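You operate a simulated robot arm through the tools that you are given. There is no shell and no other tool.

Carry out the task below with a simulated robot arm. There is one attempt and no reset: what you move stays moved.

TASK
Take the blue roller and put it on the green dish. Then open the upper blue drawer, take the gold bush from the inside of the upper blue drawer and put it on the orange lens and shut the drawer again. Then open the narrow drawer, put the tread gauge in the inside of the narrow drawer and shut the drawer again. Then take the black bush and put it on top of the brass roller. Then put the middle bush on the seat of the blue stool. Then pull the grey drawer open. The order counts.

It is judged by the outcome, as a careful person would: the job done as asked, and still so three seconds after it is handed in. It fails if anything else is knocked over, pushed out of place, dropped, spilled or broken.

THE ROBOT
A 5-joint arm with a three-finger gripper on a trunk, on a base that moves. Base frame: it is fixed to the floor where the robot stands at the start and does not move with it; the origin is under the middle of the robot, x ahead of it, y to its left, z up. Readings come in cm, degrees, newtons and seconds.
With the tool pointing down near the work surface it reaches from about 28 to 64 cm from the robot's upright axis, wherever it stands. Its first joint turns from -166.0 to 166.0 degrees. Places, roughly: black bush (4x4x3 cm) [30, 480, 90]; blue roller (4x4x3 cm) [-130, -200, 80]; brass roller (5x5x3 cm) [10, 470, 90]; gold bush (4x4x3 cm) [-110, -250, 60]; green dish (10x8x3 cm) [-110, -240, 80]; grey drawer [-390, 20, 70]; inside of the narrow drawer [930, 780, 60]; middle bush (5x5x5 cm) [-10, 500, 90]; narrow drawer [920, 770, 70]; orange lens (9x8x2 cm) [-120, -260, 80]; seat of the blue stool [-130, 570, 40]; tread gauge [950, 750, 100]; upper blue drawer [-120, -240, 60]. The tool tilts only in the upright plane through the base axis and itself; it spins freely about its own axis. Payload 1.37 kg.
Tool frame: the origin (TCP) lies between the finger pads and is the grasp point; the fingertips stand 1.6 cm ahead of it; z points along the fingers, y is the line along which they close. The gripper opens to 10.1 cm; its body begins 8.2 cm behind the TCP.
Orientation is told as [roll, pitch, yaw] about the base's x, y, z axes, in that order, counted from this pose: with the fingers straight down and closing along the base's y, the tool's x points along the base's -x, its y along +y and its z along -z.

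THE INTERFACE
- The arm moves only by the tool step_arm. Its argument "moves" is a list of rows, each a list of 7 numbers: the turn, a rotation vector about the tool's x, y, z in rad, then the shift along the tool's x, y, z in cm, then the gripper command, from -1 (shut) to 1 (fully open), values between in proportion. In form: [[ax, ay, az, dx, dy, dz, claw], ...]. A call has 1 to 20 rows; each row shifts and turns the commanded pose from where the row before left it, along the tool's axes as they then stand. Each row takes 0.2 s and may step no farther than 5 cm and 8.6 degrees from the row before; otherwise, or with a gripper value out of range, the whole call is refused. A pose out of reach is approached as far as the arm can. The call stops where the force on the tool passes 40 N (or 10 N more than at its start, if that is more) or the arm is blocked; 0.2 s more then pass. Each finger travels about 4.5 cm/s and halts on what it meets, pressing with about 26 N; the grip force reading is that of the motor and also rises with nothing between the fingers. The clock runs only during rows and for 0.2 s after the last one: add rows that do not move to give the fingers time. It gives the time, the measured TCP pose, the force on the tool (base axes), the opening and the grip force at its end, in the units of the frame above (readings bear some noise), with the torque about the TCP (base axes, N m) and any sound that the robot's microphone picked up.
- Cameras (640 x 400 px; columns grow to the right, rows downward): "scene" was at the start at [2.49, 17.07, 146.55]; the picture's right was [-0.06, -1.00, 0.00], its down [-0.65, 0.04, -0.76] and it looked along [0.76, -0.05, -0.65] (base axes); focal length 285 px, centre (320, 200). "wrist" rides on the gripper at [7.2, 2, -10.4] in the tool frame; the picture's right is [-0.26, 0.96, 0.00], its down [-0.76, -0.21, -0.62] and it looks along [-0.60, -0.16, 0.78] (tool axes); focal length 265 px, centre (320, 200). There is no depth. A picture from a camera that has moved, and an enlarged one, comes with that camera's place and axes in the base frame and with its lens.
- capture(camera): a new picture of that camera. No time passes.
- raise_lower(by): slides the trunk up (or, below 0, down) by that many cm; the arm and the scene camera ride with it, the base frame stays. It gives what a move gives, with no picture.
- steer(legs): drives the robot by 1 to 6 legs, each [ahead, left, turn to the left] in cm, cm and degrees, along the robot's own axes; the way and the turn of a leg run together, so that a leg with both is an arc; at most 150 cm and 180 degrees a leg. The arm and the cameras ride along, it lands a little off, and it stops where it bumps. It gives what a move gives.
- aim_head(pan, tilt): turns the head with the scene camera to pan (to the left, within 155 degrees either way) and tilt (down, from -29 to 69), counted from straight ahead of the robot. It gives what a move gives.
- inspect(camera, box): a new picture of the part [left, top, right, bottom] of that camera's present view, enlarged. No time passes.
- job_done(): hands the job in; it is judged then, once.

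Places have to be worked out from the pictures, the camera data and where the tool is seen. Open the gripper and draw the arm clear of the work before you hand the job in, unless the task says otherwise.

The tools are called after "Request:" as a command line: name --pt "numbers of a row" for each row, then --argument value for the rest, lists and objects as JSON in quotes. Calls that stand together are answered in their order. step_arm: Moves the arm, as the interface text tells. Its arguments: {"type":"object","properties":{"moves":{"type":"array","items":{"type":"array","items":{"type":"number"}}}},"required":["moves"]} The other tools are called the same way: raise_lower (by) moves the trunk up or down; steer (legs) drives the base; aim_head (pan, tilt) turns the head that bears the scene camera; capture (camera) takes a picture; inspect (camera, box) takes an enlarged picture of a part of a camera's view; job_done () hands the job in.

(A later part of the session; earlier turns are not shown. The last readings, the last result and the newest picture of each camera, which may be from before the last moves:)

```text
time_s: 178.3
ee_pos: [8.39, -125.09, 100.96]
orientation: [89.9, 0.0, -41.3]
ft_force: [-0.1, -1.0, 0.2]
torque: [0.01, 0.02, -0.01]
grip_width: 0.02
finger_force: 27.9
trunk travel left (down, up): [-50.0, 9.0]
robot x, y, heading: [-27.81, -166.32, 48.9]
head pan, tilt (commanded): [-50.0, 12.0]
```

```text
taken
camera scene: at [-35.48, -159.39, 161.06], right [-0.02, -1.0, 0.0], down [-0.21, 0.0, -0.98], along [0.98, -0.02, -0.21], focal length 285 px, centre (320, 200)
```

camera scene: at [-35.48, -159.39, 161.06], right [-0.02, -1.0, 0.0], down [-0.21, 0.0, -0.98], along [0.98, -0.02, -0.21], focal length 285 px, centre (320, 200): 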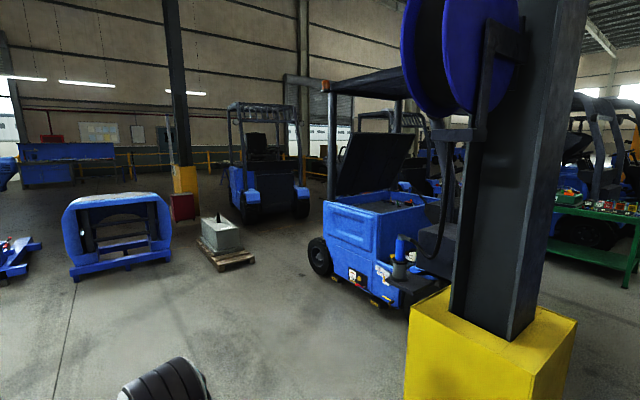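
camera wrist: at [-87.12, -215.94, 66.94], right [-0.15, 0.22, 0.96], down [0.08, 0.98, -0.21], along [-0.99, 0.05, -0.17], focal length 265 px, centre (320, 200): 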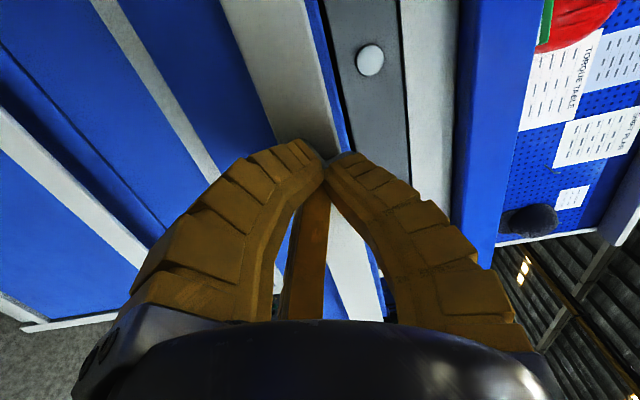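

The destination is the blue desk by the far wall; between lie frames, a pallet and forklifts on the floor. I first tilt the tool down for travel and drive to an open spot near (180, 0) to view the gaps.

Request:
step_arm --pt "0.1428 0 0 0 0 0 -1" --pt "0.1428 0 0 0 0 0 -1" --pt "0.1428 0 0 0 0 0 -1" --pt "0.1428 0 0 0 0 0 -1" --pt "0.1428 0 0 0 0 0 -1" --pt "0.1428 0 0 0 0 0 -1" --pt "0.1428 0 0 0 0 0 -1" --pt "0.1428 0 0 0 0 0 -1" --pt "0.1428 0 0 0 0 0 -1" --pt "0.1428 0 0 0 0 0 -1" --pt "0.1428 0 0 0 0 0 0.3" --pt "0 0 0 0 -3 0 0.3" --pt "0 0 0 0 -3 0 0.3" --pt "0 0 0 0 -3 0 0.3" --pt "0 0 0 0 -3 0 0.3"

Request:
steer --legs '[[131, -24, 0], [131, -24, 0]]'

Request:
aim_head --pan 0 --tilt 20

Request:
capture --camera "scene"

Request:
aim_head --pan -65 --tilt 20

Request:
capture --camera "scene"

Request:
aim_head --pan 65 --tilt 20

Request:
capture --camera "scene"

```text
time_s: 181.5
ee_pos: [0.53, -134.2, 101.02]
orientation: [0.0, 0.0, -41.2]
ft_force: [0.6, -0.4, -1.0]
torque: [-0.04, 0.0, -0.01]
grip_width: 6.87
finger_force: 2.1
trunk travel left (down, up): [-50.0, 9.0]
robot x, y, heading: [-27.77, -166.01, 48.9]
head pan, tilt (commanded): [-50.0, 12.0]
```

```text
time_s: 194.5
ee_pos: [208.99, 30.81, 101.09]
orientation: [0.0, 0.0, -41.4]
ft_force: [-0.1, 0.1, -1.1]
torque: [-0.02, 0.0, -0.01]
grip_width: 6.87
finger_force: 2.7
trunk travel left (down, up): [-50.0, 9.0]
robot x, y, heading: [180.52, -1.28, 48.8]
head pan, tilt (commanded): [-50.0, 12.0]
```

```text
time_s: 195.6
ee_pos: [208.88, 30.66, 101.05]
orientation: [-0.2, -0.1, -41.4]
ft_force: [0.3, -0.2, -0.2]
torque: [0.0, -0.02, 0.03]
grip_width: 6.87
finger_force: 2.8
trunk travel left (down, up): [-50.0, 9.0]
robot x, y, heading: [180.32, -1.39, 48.7]
head pan, tilt (commanded): [0.0, 20.0]
```

```text
taken
camera scene: at [169.66, 12.78, 159.76], right [0.75, -0.66, 0.0], down [-0.23, -0.26, -0.94], along [0.62, 0.7, -0.34], focal length 285 px, centre (320, 200)
```

scene: 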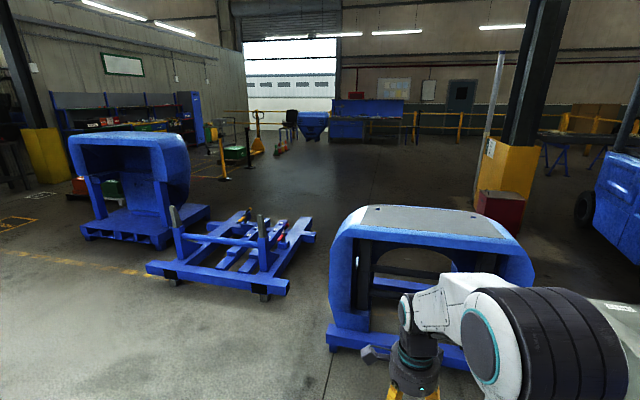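

```text
time_s: 197.0
ee_pos: [209.07, 30.71, 101.03]
orientation: [0.0, 0.0, -41.4]
ft_force: [0.1, -0.4, 0.5]
torque: [-0.04, 0.0, -0.01]
grip_width: 6.85
finger_force: 2.2
trunk travel left (down, up): [-50.0, 9.0]
robot x, y, heading: [180.86, -1.21, 48.7]
head pan, tilt (commanded): [-65.0, 20.0]
```

```text
taken
camera scene: at [172.42, 3.18, 159.76], right [-0.28, -0.96, 0.0], down [-0.33, 0.1, -0.94], along [0.9, -0.27, -0.34], focal length 285 px, centre (320, 200)
```

scene: 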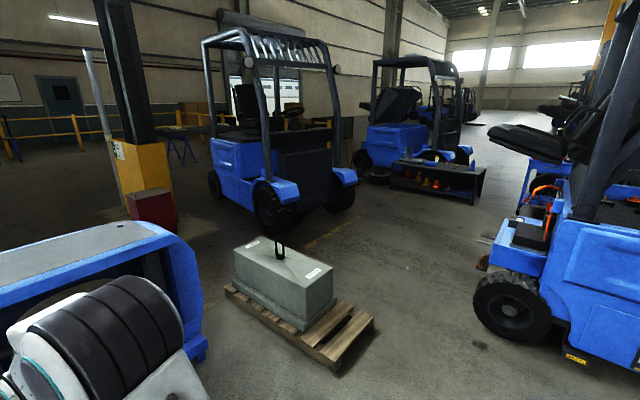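

```text
time_s: 199.1
ee_pos: [209.05, 30.7, 101.09]
orientation: [-0.1, 0.0, -41.5]
ft_force: [-0.9, -0.5, -0.1]
torque: [0.03, 0.0, 0.01]
grip_width: 6.88
finger_force: 1.7
trunk travel left (down, up): [-50.0, 9.0]
robot x, y, heading: [180.36, -1.49, 48.9]
head pan, tilt (commanded): [65.0, 20.0]
```

```text
taken
camera scene: at [159.77, 14.34, 159.76], right [0.92, 0.4, 0.0], down [0.14, -0.31, -0.94], along [-0.38, 0.86, -0.34], focal length 285 px, centre (320, 200)
```

scene: 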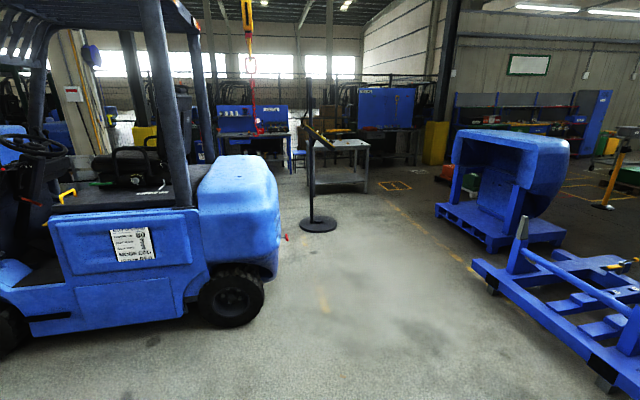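

The gap between the two blue frames is only about 72 cm, but the corridor to the left, between the near forklift and the frames, is about 140 cm wide. I take that one and turn the robot towards heading 100 first.

Request:
steer --legs '[[0, 0, 51]]'

Request:
aim_head --pan 0 --tilt 25

Request:
capture --camera "scene"

```text
time_s: 201.8
ee_pos: [173.6, 40.86, 101.1]
orientation: [-0.2, 0.0, 9.3]
ft_force: [-0.4, 0.6, -0.3]
torque: [-0.01, 0.0, 0.0]
grip_width: 6.89
finger_force: 2.5
trunk travel left (down, up): [-50.0, 9.0]
robot x, y, heading: [181.01, -1.62, 99.1]
head pan, tilt (commanded): [65.0, 20.0]
```

```text
time_s: 203.2
ee_pos: [173.75, 40.96, 101.04]
orientation: [-0.1, 0.0, 9.3]
ft_force: [-0.4, 0.4, 0.4]
torque: [0.0, 0.0, -0.02]
grip_width: 6.88
finger_force: 2.3
trunk travel left (down, up): [-50.0, 9.0]
robot x, y, heading: [180.55, -1.31, 99.4]
head pan, tilt (commanded): [0.0, 25.0]
```

```text
taken
camera scene: at [162.77, -0.99, 158.95], right [0.99, 0.16, 0.0], down [0.07, -0.42, -0.91], along [-0.15, 0.89, -0.42], focal length 285 px, centre (320, 200)
```

scene: 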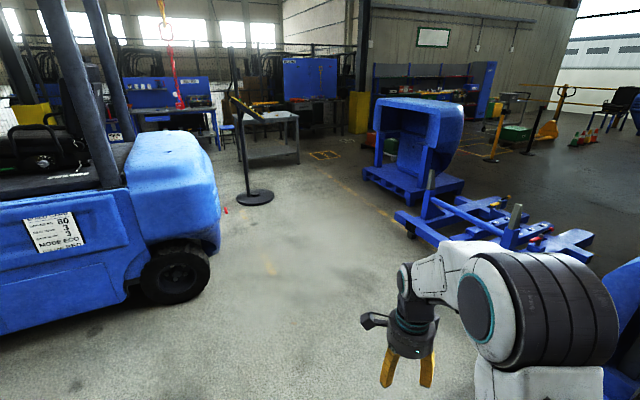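

Heading is 99°. I drive up the corridor through (125, 200) to (100, 400).

Request:
steer --legs '[[104, 11.2, 0], [104, 11.2, 0], [100, -3.7, 0], [100, -3.7, 0]]'

Request:
aim_head --pan -50 --tilt 18

Request:
capture --camera "scene"

Request:
aim_head --pan 20 --tilt 25

Request:
capture --camera "scene"

```text
time_s: 223.0
ee_pos: [89.57, 437.2, 101.03]
orientation: [-0.1, 0.0, 10.3]
ft_force: [-0.5, -0.4, 0.7]
torque: [0.0, -0.05, -0.01]
grip_width: 6.85
finger_force: 2.3
trunk travel left (down, up): [-50.0, 9.0]
robot x, y, heading: [97.04, 394.96, 100.2]
head pan, tilt (commanded): [0.0, 25.0]
```

```text
time_s: 224.2
ee_pos: [89.46, 437.14, 101.08]
orientation: [-0.2, 0.0, 10.4]
ft_force: [-1.1, -0.5, 0.6]
torque: [0.02, -0.02, -0.02]
grip_width: 6.85
finger_force: 2.7
trunk travel left (down, up): [-50.0, 9.0]
robot x, y, heading: [96.91, 395.07, 100.2]
head pan, tilt (commanded): [-50.0, 18.0]
```

```text
taken
camera scene: at [86.9, 393.22, 160.08], right [0.77, -0.64, 0.0], down [-0.2, -0.24, -0.95], along [0.61, 0.73, -0.31], focal length 285 px, centre (320, 200)
```

scene: 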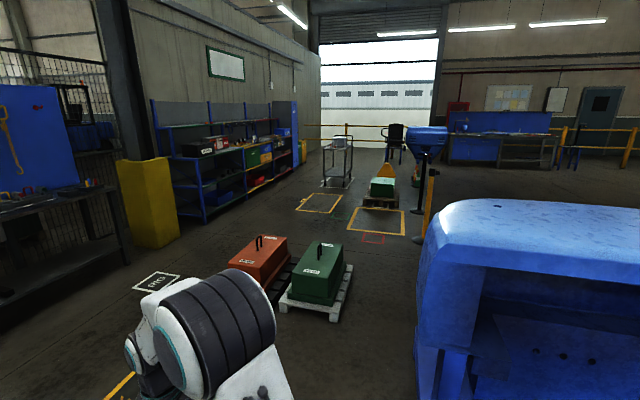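

```text
time_s: 225.6
ee_pos: [89.48, 437.21, 101.04]
orientation: [-0.1, 0.0, 10.3]
ft_force: [-0.4, 0.4, 0.2]
torque: [0.01, -0.03, 0.01]
grip_width: 6.87
finger_force: 1.9
trunk travel left (down, up): [-50.0, 9.0]
robot x, y, heading: [97.11, 395.07, 100.4]
head pan, tilt (commanded): [20.0, 25.0]
```

```text
taken
camera scene: at [76.31, 393.99, 158.95], right [0.86, 0.5, 0.0], down [0.21, -0.36, -0.91], along [-0.46, 0.78, -0.42], focal length 285 px, centre (320, 200)
```

scene: 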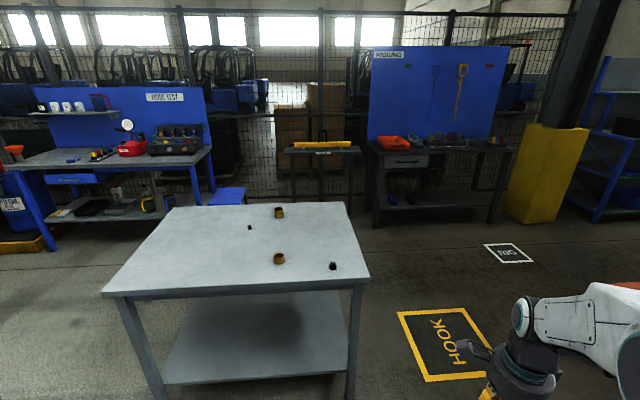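

Going straight east is blocked by boxes on pallets, but there is a roughly 110 cm passage between the red box's pallet and the yellow pillar. I drive on north past the table to about (112, 600) and look again.

Request:
steer --legs '[[100, -26, 0], [100, -26, 0]]'

Request:
aim_head --pan -60 --tilt 25

Request:
capture --camera "scene"

```text
time_s: 235.9
ee_pos: [107.95, 645.38, 101.13]
orientation: [-0.1, 0.0, 8.9]
ft_force: [0.3, -0.4, -0.2]
torque: [0.04, 0.02, 0.05]
grip_width: 6.87
finger_force: 2.5
trunk travel left (down, up): [-50.0, 9.0]
robot x, y, heading: [114.32, 603.04, 98.7]
head pan, tilt (commanded): [20.0, 25.0]
```

```text
time_s: 237.5
ee_pos: [107.87, 645.31, 101.08]
orientation: [-0.1, 0.0, 8.9]
ft_force: [0.0, -0.3, -0.7]
torque: [0.0, 0.01, 0.01]
grip_width: 6.86
finger_force: 2.5
trunk travel left (down, up): [-50.0, 9.0]
robot x, y, heading: [114.43, 602.95, 98.6]
head pan, tilt (commanded): [-60.0, 25.0]
```

```text
taken
camera scene: at [105.32, 600.26, 158.95], right [0.63, -0.78, 0.0], down [-0.33, -0.27, -0.91], along [0.7, 0.57, -0.42], focal length 285 px, centre (320, 200)
```

scene: 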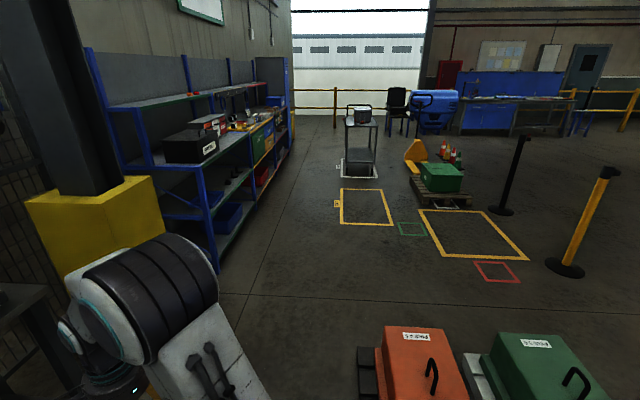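

The way on: past the red box's pallet on its north side, then between the two stanchions at about (392, 558) and (489, 620). I turn in place to face east.

Request:
steer --legs '[[0, 0, -78]]'

```text
time_s: 241.2
ee_pos: [154.82, 617.61, 101.04]
orientation: [-0.1, 0.1, -70.2]
ft_force: [0.2, -0.1, 0.2]
torque: [0.0, 0.01, 0.01]
grip_width: 6.87
finger_force: 2.4
trunk travel left (down, up): [-50.0, 9.0]
robot x, y, heading: [114.38, 602.94, 19.9]
head pan, tilt (commanded): [-60.0, 25.0]
```

Heading 19.9°. I drive to (120, 690), then (195, 718), then (300, 700).

Request:
steer --legs '[[34.9, 79.9, 0], [80, 0.8, 0], [92.6, -52.7, 0]]'

Request:
aim_head --pan -35 --tilt 25

Request:
capture --camera "scene"

```text
time_s: 254.8
ee_pos: [340.22, 717.79, 100.95]
orientation: [-0.1, 0.0, -69.0]
ft_force: [0.6, 0.8, -0.2]
torque: [0.0, 0.01, -0.01]
grip_width: 6.89
finger_force: 2.1
trunk travel left (down, up): [-50.0, 9.0]
robot x, y, heading: [300.51, 702.22, 21.0]
head pan, tilt (commanded): [-60.0, 25.0]
```

```text
time_s: 255.7
ee_pos: [340.25, 717.88, 101.02]
orientation: [-0.2, 0.0, -68.9]
ft_force: [0.0, 0.4, 0.1]
torque: [0.05, -0.01, 0.02]
grip_width: 6.86
finger_force: 2.0
trunk travel left (down, up): [-50.0, 9.0]
robot x, y, heading: [299.73, 702.26, 21.1]
head pan, tilt (commanded): [-35.0, 25.0]
```

```text
taken
camera scene: at [297.3, 714.39, 158.95], right [-0.24, -0.97, 0.0], down [-0.41, 0.1, -0.91], along [0.88, -0.22, -0.42], focal length 285 px, centre (320, 200)
```

scene: 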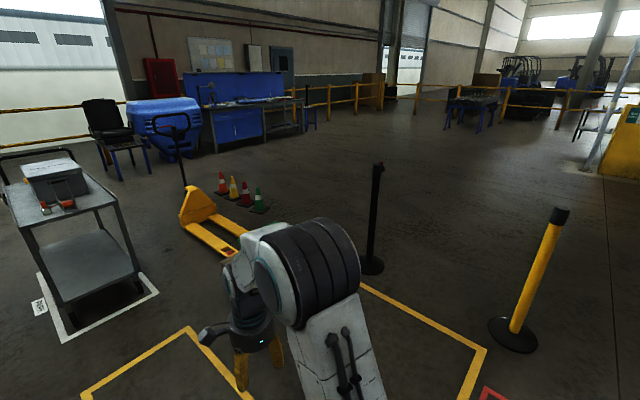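

The stanchions stand at about (482, 622) and (395, 559), 108 cm apart and some 93 cm tall. I raise the trunk for clearance, go to (403, 639) and turn to face the gap squarely.

Request:
raise_lower --by 9

Request:
steer --legs '[[73.4, -95.9, 0], [0, 0, -74]]'

Request:
aim_head --pan 0 --tilt 40

Request:
capture --camera "scene"

```text
time_s: 256.9
ee_pos: [340.18, 717.82, 110.06]
orientation: [-0.1, 0.0, -68.9]
ft_force: [-0.7, 0.4, -0.1]
torque: [0.0, -0.01, -0.01]
grip_width: 6.88
finger_force: 2.5
trunk travel left (down, up): [-59.0, 0.0]
robot x, y, heading: [300.16, 702.16, 20.8]
head pan, tilt (commanded): [-35.0, 25.0]
```

```text
time_s: 266.2
ee_pos: [428.77, 604.36, 110.08]
orientation: [0.0, 0.0, -143.2]
ft_force: [1.0, 0.1, -0.9]
torque: [0.02, 0.0, -0.02]
grip_width: 6.88
finger_force: 2.9
trunk travel left (down, up): [-59.0, 0.0]
robot x, y, heading: [403.18, 638.76, -52.9]
head pan, tilt (commanded): [-35.0, 25.0]
```

```text
time_s: 267.3
ee_pos: [428.91, 604.35, 110.09]
orientation: [-0.1, 0.0, -143.1]
ft_force: [0.0, 0.1, 0.0]
torque: [0.02, -0.01, 0.03]
grip_width: 6.91
finger_force: 2.2
trunk travel left (down, up): [-59.0, 0.0]
robot x, y, heading: [403.5, 638.27, -53.3]
head pan, tilt (commanded): [0.0, 40.0]
```

```text
taken
camera scene: at [418.76, 647.15, 165.62], right [-0.8, -0.6, 0.0], down [-0.39, 0.51, -0.77], along [0.46, -0.61, -0.64], focal length 285 px, centre (320, 200)
```

scene: 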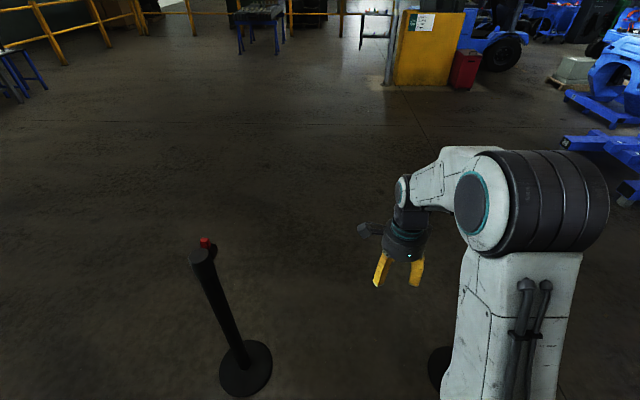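

Both bases are seen; the gap's middle is 60 cm ahead and 2.5 cm left. I drive straight through it.

Request:
steer --legs '[[50, 2.5, 0], [85, 0, 0]]'

Request:
aim_head --pan 75 --tilt 20

Request:
capture --camera "scene"

Request:
aim_head --pan 140 --tilt 35

Request:
capture --camera "scene"

```text
time_s: 274.3
ee_pos: [510.93, 498.01, 110.1]
orientation: [-0.1, 0.0, -143.4]
ft_force: [0.8, 0.3, 1.0]
torque: [-0.01, -0.02, 0.0]
grip_width: 6.87
finger_force: 2.1
trunk travel left (down, up): [-59.0, 0.0]
robot x, y, heading: [485.51, 532.57, -53.3]
head pan, tilt (commanded): [0.0, 40.0]
```

```text
time_s: 275.8
ee_pos: [510.96, 498.05, 110.08]
orientation: [-0.2, 0.1, -143.5]
ft_force: [0.4, -0.5, -0.3]
torque: [0.0, 0.0, -0.01]
grip_width: 6.87
finger_force: 1.9
trunk travel left (down, up): [-59.0, 0.0]
robot x, y, heading: [485.34, 532.73, -53.3]
head pan, tilt (commanded): [75.0, 20.0]
```

```text
taken
camera scene: at [504.67, 551.24, 168.75], right [0.37, -0.93, 0.0], down [-0.32, -0.13, -0.94], along [0.87, 0.35, -0.34], focal length 285 px, centre (320, 200)
```

scene: 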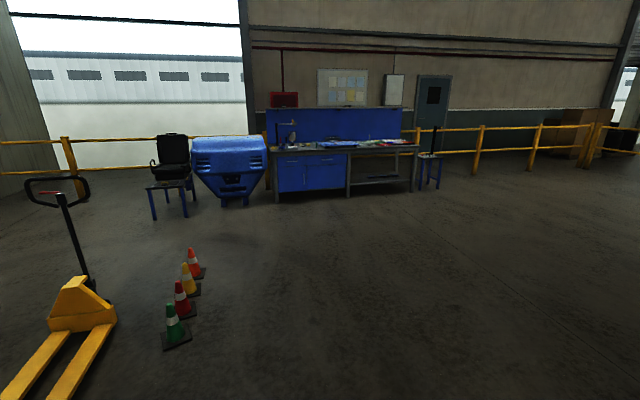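

```text
time_s: 277.1
ee_pos: [510.98, 498.1, 110.08]
orientation: [-0.1, 0.0, -143.4]
ft_force: [-0.1, -0.3, 0.3]
torque: [0.0, 0.02, 0.01]
grip_width: 6.87
finger_force: 2.3
trunk travel left (down, up): [-59.0, 0.0]
robot x, y, heading: [485.07, 532.38, -53.5]
head pan, tilt (commanded): [140.0, 35.0]
```

```text
taken
camera scene: at [496.53, 556.6, 166.37], right [1.0, -0.06, 0.0], down [-0.03, -0.57, -0.82], along [0.05, 0.82, -0.57], focal length 285 px, centre (320, 200)
```

scene: 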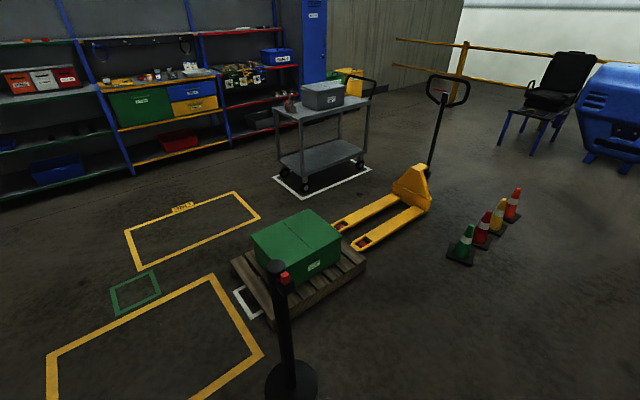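

The passage is behind me and both stanchions stand. The blue desk is now in plain view ahead-left; I aim the head back and enlarge it.

Request:
aim_head --pan 75 --tilt 20

Request:
inspect --camera "scene" --box '[250, 95, 450, 220]'

```text
time_s: 278.5
ee_pos: [510.92, 498.14, 110.05]
orientation: [-0.1, 0.1, -143.4]
ft_force: [-0.8, 0.6, 0.1]
torque: [-0.01, 0.0, -0.01]
grip_width: 6.89
finger_force: 1.9
trunk travel left (down, up): [-59.0, 0.0]
robot x, y, heading: [485.35, 532.35, -53.4]
head pan, tilt (commanded): [75.0, 20.0]
```

```text
3.20 times, centred on (350, 158) of scene
camera zoom: at [504.66, 551.25, 168.75], right [0.37, -0.93, 0.0], down [-0.32, -0.13, -0.94], along [0.87, 0.35, -0.34], focal length 911 px, centre (224, 336)
```

zoom: 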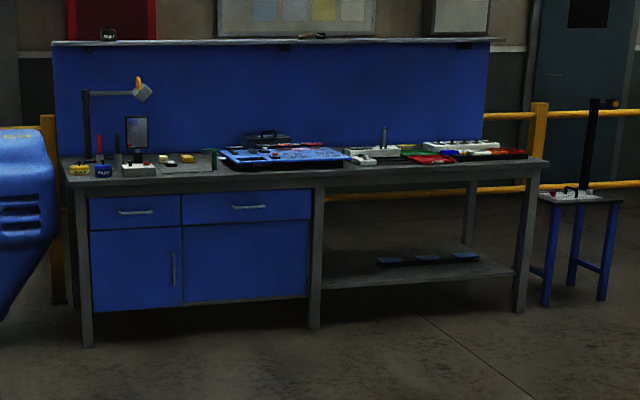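

The left top drawer is the narrow one, with a small grip handle; small objects lie on the desk top. I turn to face the desk (heading about 34°) and drive over the open floor to about a metre before it.

Request:
steer --legs '[[0, 0, 87.4]]'

Request:
steer --legs '[[124, -15, 0], [124, -15, 0], [124, -15, 0]]'

Request:
aim_head --pan 0 --tilt 35

Request:
capture --camera "scene"

```text
time_s: 282.6
ee_pos: [521.31, 556.02, 110.11]
orientation: [0.0, 0.0, -56.7]
ft_force: [0.0, 0.6, 0.1]
torque: [0.01, 0.03, 0.05]
grip_width: 6.87
finger_force: 2.5
trunk travel left (down, up): [-59.0, 0.0]
robot x, y, heading: [485.57, 532.76, 33.5]
head pan, tilt (commanded): [75.0, 20.0]
```

```text
time_s: 300.6
ee_pos: [856.63, 721.31, 109.91]
orientation: [-0.1, 0.0, -56.0]
ft_force: [-0.3, -0.2, 0.6]
torque: [-0.01, 0.01, -0.01]
grip_width: 6.85
finger_force: 2.6
trunk travel left (down, up): [-59.0, 0.0]
robot x, y, heading: [821.24, 697.37, 33.8]
head pan, tilt (commanded): [75.0, 20.0]
```

```text
time_s: 302.1
ee_pos: [856.65, 721.31, 110.04]
orientation: [-0.1, 0.1, -56.2]
ft_force: [-0.5, -0.1, 0.7]
torque: [-0.01, 0.0, 0.0]
grip_width: 6.88
finger_force: 2.6
trunk travel left (down, up): [-59.0, 0.0]
robot x, y, heading: [821.14, 697.52, 33.7]
head pan, tilt (commanded): [0.0, 35.0]
```

```text
taken
camera scene: at [813.69, 713.65, 166.37], right [0.56, -0.83, 0.0], down [-0.48, -0.32, -0.82], along [0.68, 0.46, -0.57], focal length 285 px, centre (320, 200)
```

scene: 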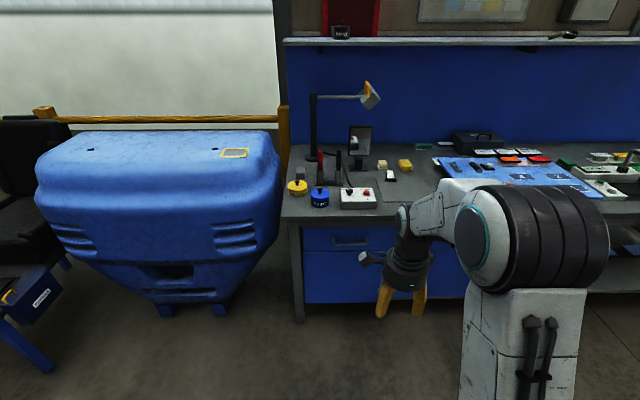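

The robot faces the desk. I enlarge the desk top and the narrow drawer to find the tread gauge.

Request:
inspect --camera "scene" --box '[275, 120, 435, 220]'

Request:
inspect --camera "scene" --box '[280, 190, 440, 310]'

Request:
inspect --camera "scene" --box '[420, 120, 620, 210]'

```text
4.00 times, centred on (355, 170) of scene
camera zoom: at [813.69, 713.65, 166.37], right [0.56, -0.83, 0.0], down [-0.48, -0.32, -0.82], along [0.68, 0.46, -0.57], focal length 1139 px, centre (180, 320)
```

zoom: 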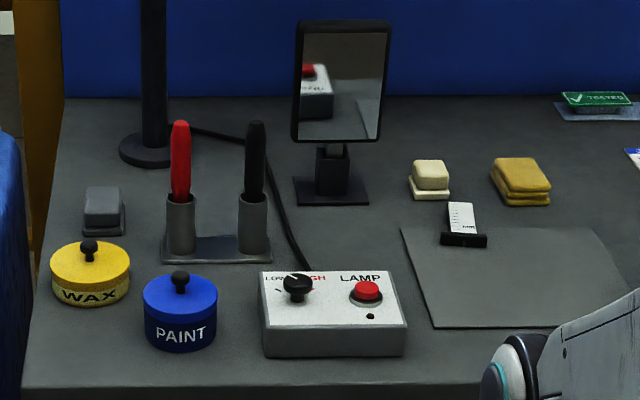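

```text
3.33 times, centred on (360, 250) of scene
camera zoom: at [813.69, 713.65, 166.37], right [0.56, -0.83, 0.0], down [-0.48, -0.32, -0.82], along [0.68, 0.46, -0.57], focal length 949 px, centre (187, 33)
```

zoom: 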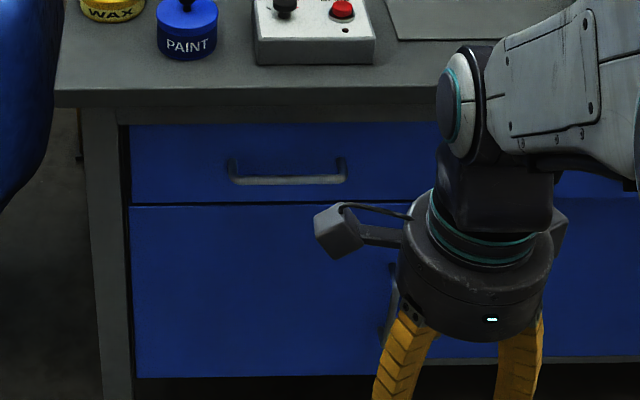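

```text
3.20 times, centred on (520, 165) of scene
camera zoom: at [813.69, 713.65, 166.37], right [0.56, -0.83, 0.0], down [-0.48, -0.32, -0.82], along [0.68, 0.46, -0.57], focal length 911 px, centre (-320, 312)
```

zoom: 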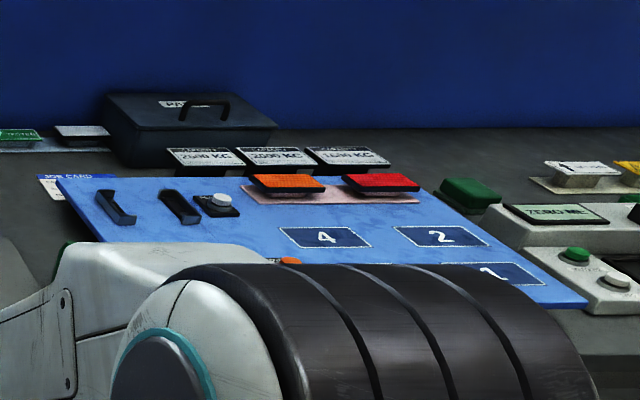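

The T-shaped gauge with the white scale on the grey mat looks like the tread gauge. I lower the trunk to view it from another height and triangulate the desk height.

Request:
raise_lower --by -36

Request:
capture --camera "scene"

Request:
inspect --camera "scene" --box '[275, 70, 435, 170]'

Request:
inspect --camera "scene" --box '[275, 120, 435, 220]'

```text
time_s: 305.6
ee_pos: [856.67, 721.13, 74.1]
orientation: [-0.1, 0.0, -56.1]
ft_force: [-0.8, 0.5, 0.0]
torque: [0.02, 0.0, 0.01]
grip_width: 6.85
finger_force: 2.6
trunk travel left (down, up): [-23.0, 36.0]
robot x, y, heading: [821.02, 697.4, 33.7]
head pan, tilt (commanded): [0.0, 35.0]
```

```text
taken
camera scene: at [813.69, 713.65, 130.37], right [0.56, -0.83, 0.0], down [-0.48, -0.32, -0.82], along [0.68, 0.46, -0.57], focal length 285 px, centre (320, 200)
```

scene: 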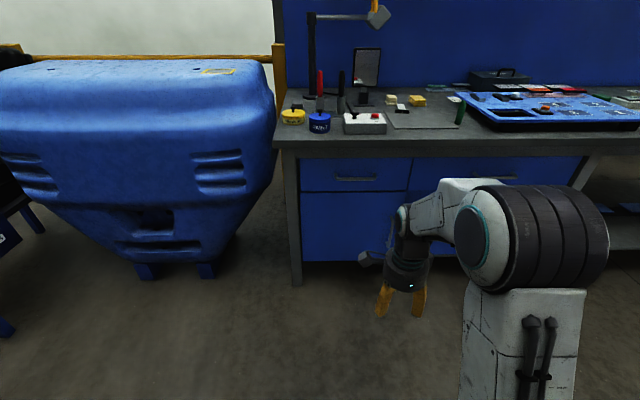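

```text
4.00 times, centred on (355, 120) of scene
camera zoom: at [813.69, 713.65, 130.37], right [0.56, -0.83, 0.0], down [-0.48, -0.32, -0.82], along [0.68, 0.46, -0.57], focal length 1139 px, centre (180, 520)
```

zoom: 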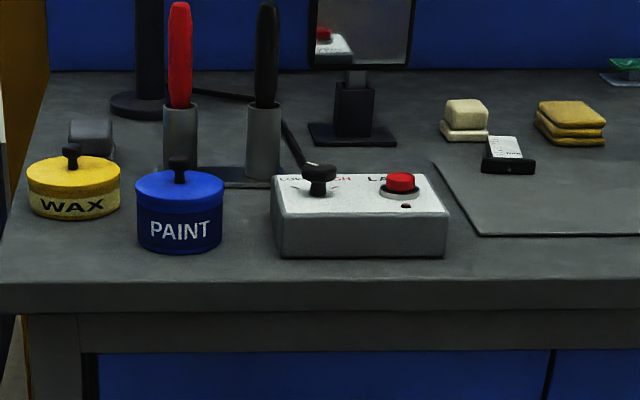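

```text
4.00 times, centred on (355, 170) of scene
camera zoom: at [813.69, 713.65, 130.37], right [0.56, -0.83, 0.0], down [-0.48, -0.32, -0.82], along [0.68, 0.46, -0.57], focal length 1139 px, centre (180, 320)
```

zoom: 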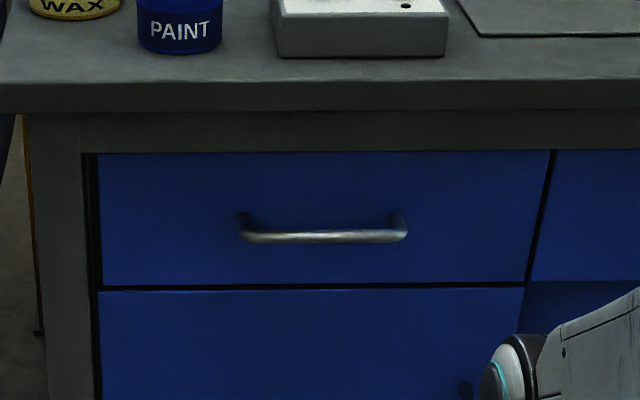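

The gauge on the mat triangulates to (941, 754, 89). I also look more closely at the neighbouring objects, to be sure which one is the tread gauge.

Request:
inspect --camera "scene" --box '[380, 80, 480, 142]'

Request:
inspect --camera "scene" --box '[440, 70, 600, 142]'

```text
6.40 times, centred on (430, 111) of scene
camera zoom: at [813.69, 713.65, 130.37], right [0.56, -0.83, 0.0], down [-0.48, -0.32, -0.82], along [0.68, 0.46, -0.57], focal length 1822 px, centre (-384, 770)
```

zoom: 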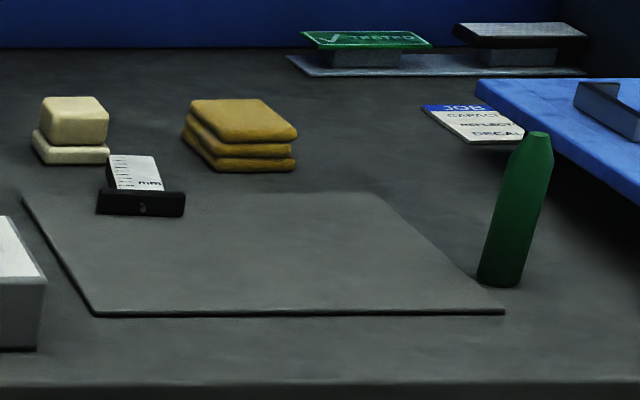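

```text
4.00 times, centred on (520, 106) of scene
camera zoom: at [813.69, 713.65, 130.37], right [0.56, -0.83, 0.0], down [-0.48, -0.32, -0.82], along [0.68, 0.46, -0.57], focal length 1139 px, centre (-480, 576)
```

zoom: 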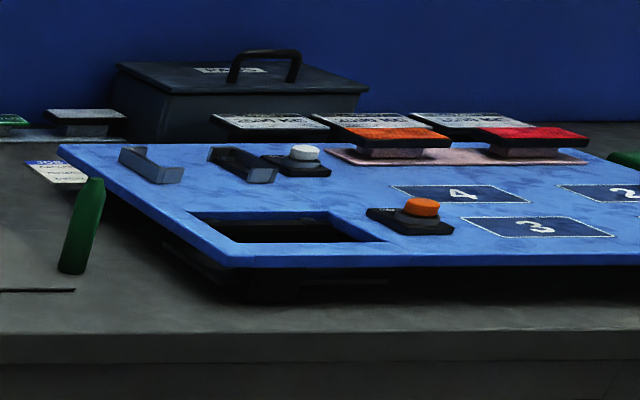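

The T-shaped gauge with the "mm" scale is surely the tread gauge: a black bar about 6 cm wide with the scale plate lying behind it. First I must open the narrow drawer: I extend the arm and tilt the tool horizontal with the fingers closing vertically.

Request:
step_arm --pt "0 0 0 0 4 0 1" --pt "0 0 0 0 4 0 1" --pt "0 0 0 0 4 0 1" --pt "0 0 0 0 3 0 1" --pt "-0.1428 0 0 0 0 0 1" --pt "-0.1428 0 0 0 0 0 1" --pt "-0.1428 0 0 0 0 0 1" --pt "-0.1428 0 0 0 0 0 1" --pt "-0.1428 0 0 0 0 0 1" --pt "-0.1428 0 0 0 0 0 1" --pt "-0.1428 0 0 0 0 0 1" --pt "-0.1428 0 0 0 0 0 1" --pt "-0.1428 0 0 0 0 0 1" --pt "-0.1428 0 0 0 0 0 1" --pt "-0.1428 0 0 0 0 0 1"

Request:
capture --camera "scene"

Request:
capture --camera "wrist"

```text
time_s: 308.8
ee_pos: [868.94, 729.7, 74.13]
orientation: [90.0, 0.0, -56.1]
ft_force: [-1.6, -0.1, 0.4]
torque: [-0.04, 0.01, 0.02]
grip_width: 10.05
finger_force: 0.1
trunk travel left (down, up): [-23.0, 36.0]
robot x, y, heading: [821.03, 697.39, 34.1]
head pan, tilt (commanded): [0.0, 35.0]
```

```text
taken
camera scene: at [813.68, 713.64, 130.38], right [0.56, -0.83, 0.0], down [-0.48, -0.32, -0.82], along [0.68, 0.46, -0.57], focal length 285 px, centre (320, 200)
```

scene: 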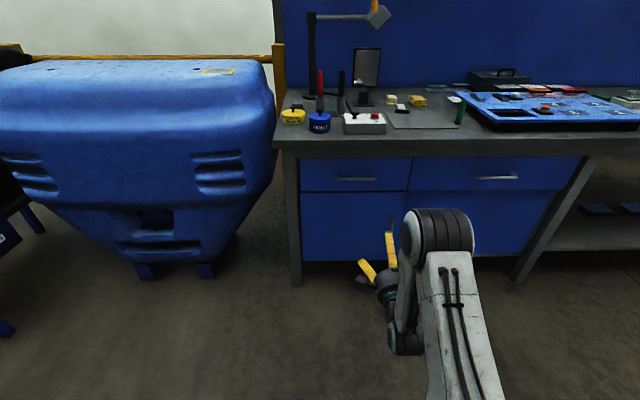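

```text
taken
camera wrist: at [856.38, 729.93, 75.99], right [0.15, -0.22, 0.96], down [-0.09, -0.97, -0.21], along [0.98, -0.06, -0.16], focal length 265 px, centre (320, 200)
```

wrist: 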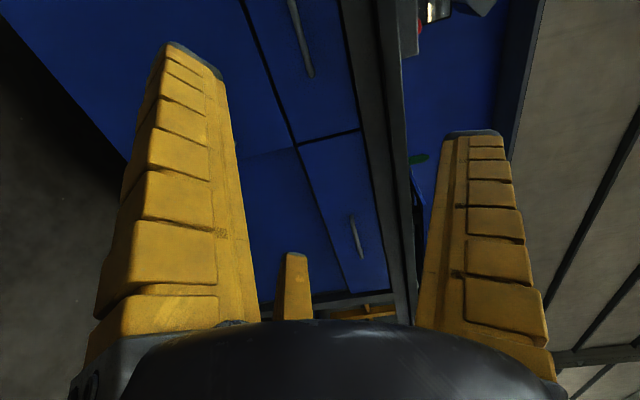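

The tool is horizontal. I drive 30 cm closer and 3.5 cm left so that the handle is straight ahead, within arm's reach.

Request:
steer --legs '[[30, 3.5, 0.5]]'

Request:
capture --camera "wrist"

Request:
aim_head --pan 0 --tilt 45

Request:
capture --camera "scene"

```text
time_s: 310.9
ee_pos: [892.37, 749.99, 73.99]
orientation: [89.8, -0.1, -55.8]
ft_force: [0.5, -0.1, 0.3]
torque: [0.03, -0.03, 0.0]
grip_width: 10.08
finger_force: 0.1
trunk travel left (down, up): [-23.0, 36.0]
robot x, y, heading: [844.2, 717.51, 34.4]
head pan, tilt (commanded): [0.0, 35.0]
```

```text
taken
camera wrist: at [879.65, 750.18, 75.99], right [0.15, -0.22, 0.96], down [-0.09, -0.97, -0.21], along [0.98, -0.05, -0.17], focal length 265 px, centre (320, 200)
```

wrist: 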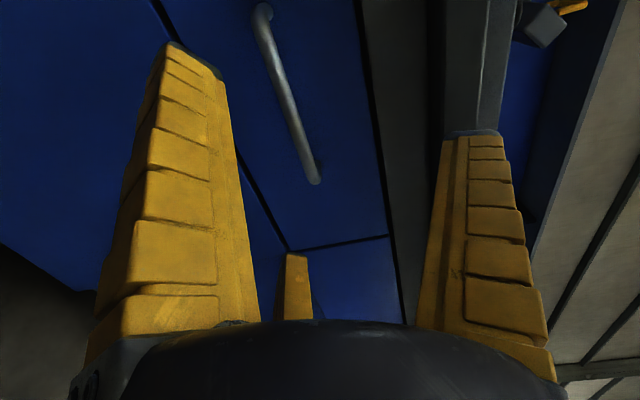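

```text
time_s: 311.6
ee_pos: [892.3, 750.0, 73.93]
orientation: [89.9, 0.0, -55.8]
ft_force: [0.3, 0.6, -1.1]
torque: [0.02, 0.03, -0.06]
grip_width: 10.07
finger_force: 0.1
trunk travel left (down, up): [-23.0, 36.0]
robot x, y, heading: [844.09, 717.81, 34.3]
head pan, tilt (commanded): [0.0, 45.0]
```

```text
taken
camera scene: at [836.49, 733.22, 128.89], right [0.56, -0.83, 0.0], down [-0.58, -0.4, -0.71], along [0.58, 0.4, -0.71], focal length 285 px, centre (320, 200)
```

scene: 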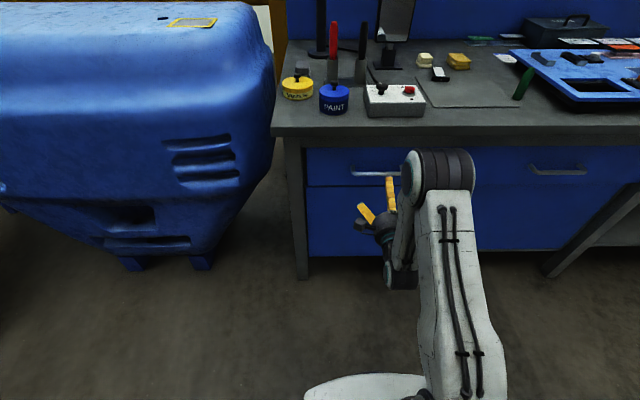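

The handle is nearly straight ahead (its middle about 1 cm left of the tool axis) and some 1.8 cm below the axis. I enlarge the scene view to get its distance.

Request:
inspect --camera "scene" --box '[280, 120, 440, 220]'

```text
4.00 times, centred on (360, 170) of scene
camera zoom: at [836.49, 733.22, 128.89], right [0.56, -0.83, 0.0], down [-0.58, -0.4, -0.71], along [0.58, 0.4, -0.71], focal length 1139 px, centre (160, 320)
```

zoom: 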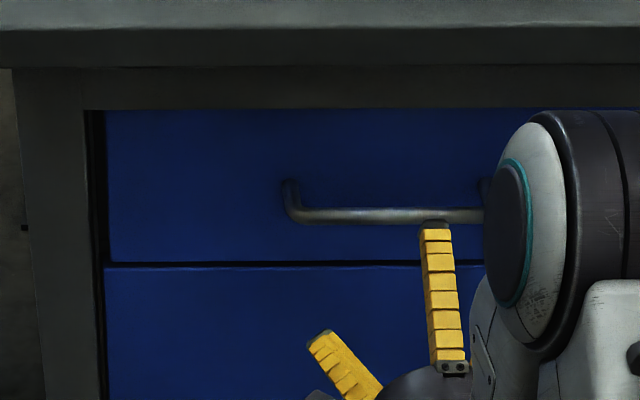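

The handle bar is at z about 71.5 and roughly 13 cm ahead of the tool. I lower the tool 3.2 cm to suit the finger geometry and drive 8 cm closer.

Request:
step_arm --pt "0 0 0 0 -1.6 0 1" --pt "0 0 0 0 -1.6 0 1" --pt "0 0 0 0 0 0 1"

Request:
steer --legs '[[8, 0, 0]]'

Request:
capture --camera "wrist"

Request:
inspect --camera "scene" --box '[280, 120, 440, 220]'

```text
time_s: 312.4
ee_pos: [892.28, 749.99, 70.85]
orientation: [89.9, 0.0, -55.9]
ft_force: [0.2, 0.6, 0.0]
torque: [0.04, -0.01, 0.04]
grip_width: 10.06
finger_force: 0.1
trunk travel left (down, up): [-23.0, 36.0]
robot x, y, heading: [844.67, 717.49, 34.3]
head pan, tilt (commanded): [0.0, 45.0]
```

```text
time_s: 313.5
ee_pos: [898.95, 754.56, 70.88]
orientation: [89.9, 0.1, -55.7]
ft_force: [0.3, -0.4, 0.1]
torque: [0.01, 0.01, 0.04]
grip_width: 10.06
finger_force: 0.1
trunk travel left (down, up): [-23.0, 36.0]
robot x, y, heading: [851.08, 722.01, 34.3]
head pan, tilt (commanded): [0.0, 45.0]
```

```text
taken
camera wrist: at [886.26, 754.72, 72.83], right [0.15, -0.22, 0.96], down [-0.09, -0.97, -0.21], along [0.98, -0.05, -0.17], focal length 265 px, centre (320, 200)
```

wrist: 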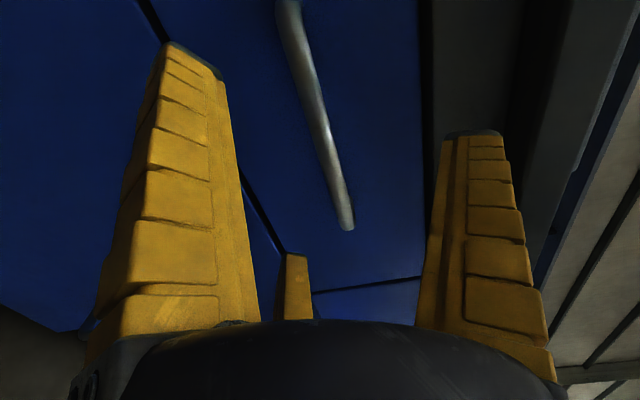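

```text
4.00 times, centred on (360, 170) of scene
camera zoom: at [843.14, 737.76, 128.89], right [0.56, -0.83, 0.0], down [-0.58, -0.4, -0.71], along [0.58, 0.4, -0.71], focal length 1139 px, centre (160, 320)
```

zoom: 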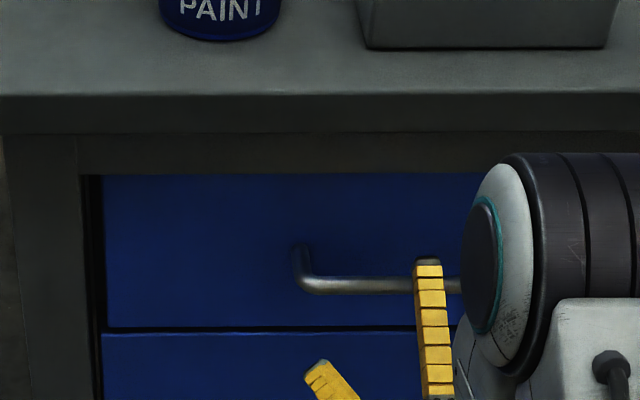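

The bar is now 5.7 cm ahead and 0.3 cm above the tool axis. I lower 0.5 cm and advance 5.5 cm in small steps, then close on the bar.

Request:
step_arm --pt "0 0 0 0 -0.5 1.5 1" --pt "0 0 0 0 0 1.5 1" --pt "0 0 0 0 0 1.2 1" --pt "0 0 0 0 0 0.8 1" --pt "0 0 0 0 0 0.4 1" --pt "0 0 0 0 0 0 1"

Request:
capture --camera "wrist"

```text
time_s: 314.9
ee_pos: [903.43, 757.45, 70.32]
orientation: [89.9, 0.0, -55.7]
ft_force: [0.1, -0.2, 0.4]
torque: [0.0, 0.0, 0.04]
grip_width: 10.06
finger_force: 0.1
trunk travel left (down, up): [-23.0, 36.0]
robot x, y, heading: [851.59, 722.11, 34.3]
head pan, tilt (commanded): [0.0, 45.0]
```

```text
taken
camera wrist: at [890.72, 757.77, 72.35], right [0.15, -0.22, 0.96], down [-0.09, -0.97, -0.21], along [0.98, -0.05, -0.17], focal length 265 px, centre (320, 200)
```

wrist: 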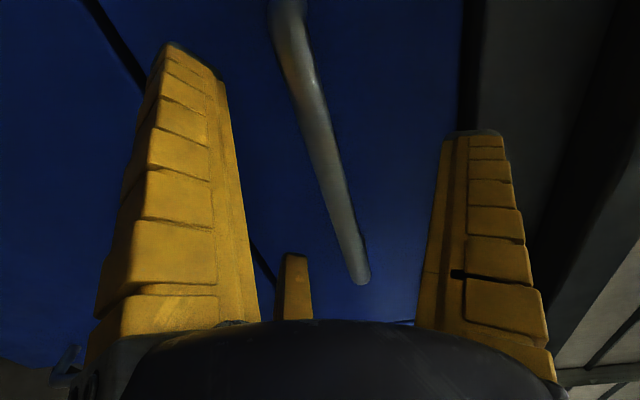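

The bar lies 0.7 cm above the grasp point, just as wanted. I close the fingers on it.

Request:
step_arm --pt "0 0 0 0 0 0 0.5" --pt "0 0 0 0 0 0 0.1" --pt "0 0 0 0 0 0 -0.3" --pt "0 0 0 0 0 0 -0.6" --pt "0 0 0 0 0 0 -1" --pt "0 0 0 0 0 0 -1" --pt "0 0 0 0 0 0 -1" --pt "0 0 0 0 0 0 -1"

Request:
capture --camera "wrist"

```text
time_s: 316.7
ee_pos: [903.38, 757.48, 70.44]
orientation: [90.0, 0.0, -55.6]
ft_force: [-1.6, -2.2, 4.0]
torque: [0.1, -0.12, 0.01]
grip_width: 1.94
finger_force: 28.3
trunk travel left (down, up): [-23.0, 36.0]
robot x, y, heading: [851.0, 722.18, 34.3]
head pan, tilt (commanded): [0.0, 45.0]
```

```text
taken
camera wrist: at [890.68, 757.75, 72.42], right [0.15, -0.22, 0.96], down [-0.09, -0.97, -0.21], along [0.98, -0.05, -0.16], focal length 265 px, centre (320, 200)
```

wrist: 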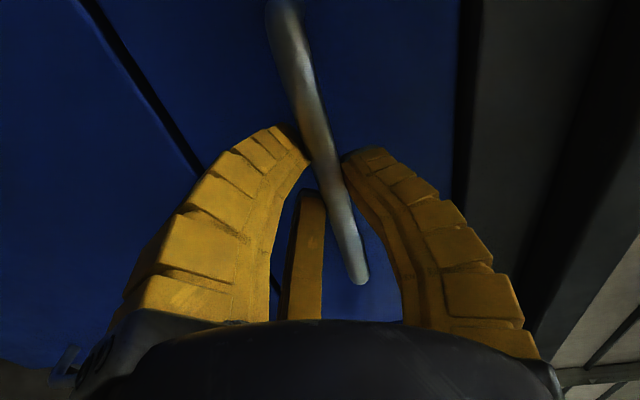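

The handle is gripped (28 N). I pull a few centimetres with the arm first.

Request:
step_arm --pt "0 0 0 0 0 -0.5 -1" --pt "0 0 0 0 0 -1 -1" --pt "0 0 0 0 0 -1 -1" --pt "0 0 0 0 0 -1 -1"

Request:
capture --camera "scene"

```text
time_s: 317.7
ee_pos: [900.53, 755.51, 70.54]
orientation: [89.9, 0.0, -55.7]
ft_force: [0.0, -0.2, 6.7]
torque: [0.06, -0.06, 0.04]
grip_width: 1.26
finger_force: 27.4
trunk travel left (down, up): [-23.0, 36.0]
robot x, y, heading: [851.25, 721.92, 34.4]
head pan, tilt (commanded): [0.0, 45.0]
```

```text
taken
camera scene: at [843.11, 737.72, 128.89], right [0.56, -0.83, 0.0], down [-0.58, -0.4, -0.71], along [0.58, 0.4, -0.71], focal length 285 px, centre (320, 200)
```

scene: 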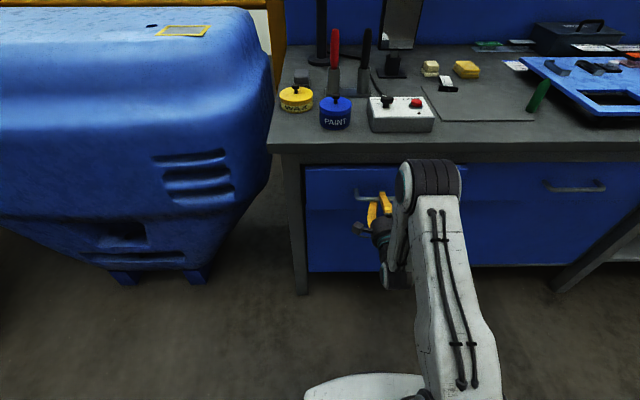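

The grip width fell to 1.3 cm; I check whether the drawer follows.

Request:
capture --camera "wrist"

Request:
inspect --camera "scene" --box '[280, 130, 440, 230]'

```text
taken
camera wrist: at [887.81, 755.76, 72.4], right [0.15, -0.22, 0.96], down [-0.09, -0.97, -0.21], along [0.98, -0.05, -0.17], focal length 265 px, centre (320, 200)
```

wrist: 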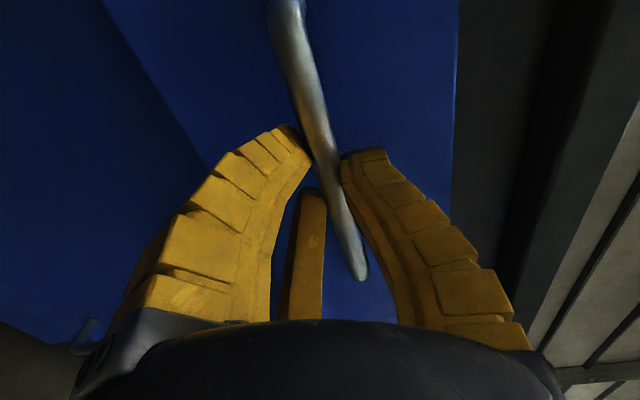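

```text
4.00 times, centred on (360, 180) of scene
camera zoom: at [843.11, 737.72, 128.89], right [0.56, -0.83, 0.0], down [-0.58, -0.4, -0.71], along [0.58, 0.4, -0.71], focal length 1139 px, centre (160, 280)
```

zoom: 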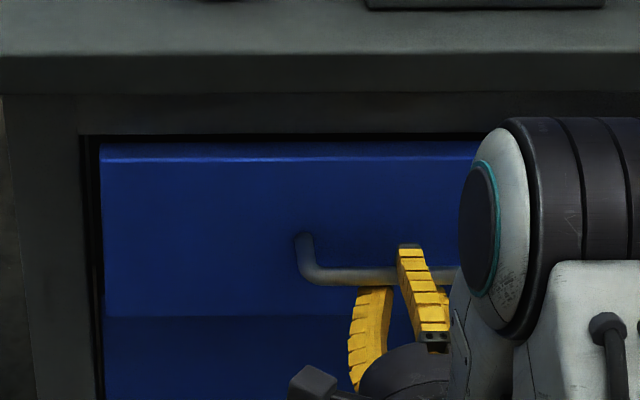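

The drawer has come out a few centimetres with the handle held between curled fingertips. I pull it further by backing the base 10 cm.

Request:
steer --legs '[[-10, 0, 0]]'

Request:
capture --camera "scene"

Request:
capture --camera "wrist"

```text
time_s: 318.8
ee_pos: [892.28, 749.77, 70.45]
orientation: [89.9, 0.1, -55.8]
ft_force: [7.2, -8.9, 6.4]
torque: [0.08, -0.06, -0.11]
grip_width: 1.12
finger_force: 27.6
trunk travel left (down, up): [-23.0, 36.0]
robot x, y, heading: [843.04, 716.43, 34.5]
head pan, tilt (commanded): [0.0, 45.0]
```

```text
taken
camera scene: at [834.82, 731.93, 128.91], right [0.56, -0.83, 0.0], down [-0.58, -0.4, -0.71], along [0.58, 0.4, -0.71], focal length 285 px, centre (320, 200)
```

scene: 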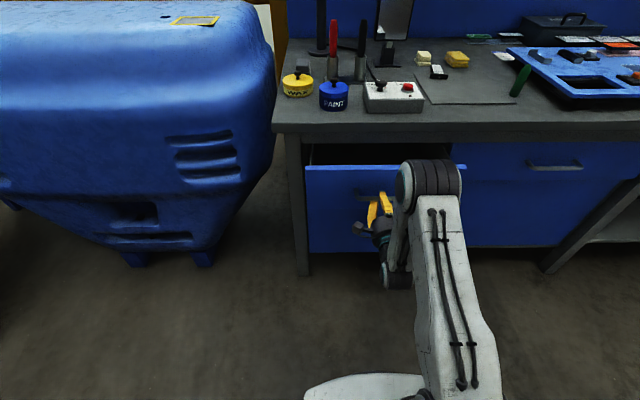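

```text
taken
camera wrist: at [879.55, 750.0, 72.4], right [0.15, -0.22, 0.96], down [-0.09, -0.97, -0.21], along [0.98, -0.05, -0.17], focal length 265 px, centre (320, 200)
```

wrist: 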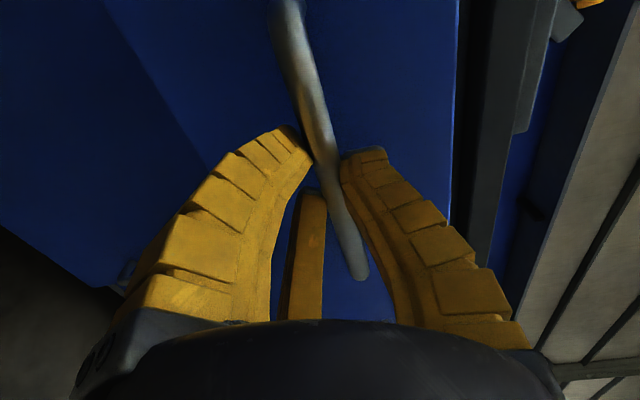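

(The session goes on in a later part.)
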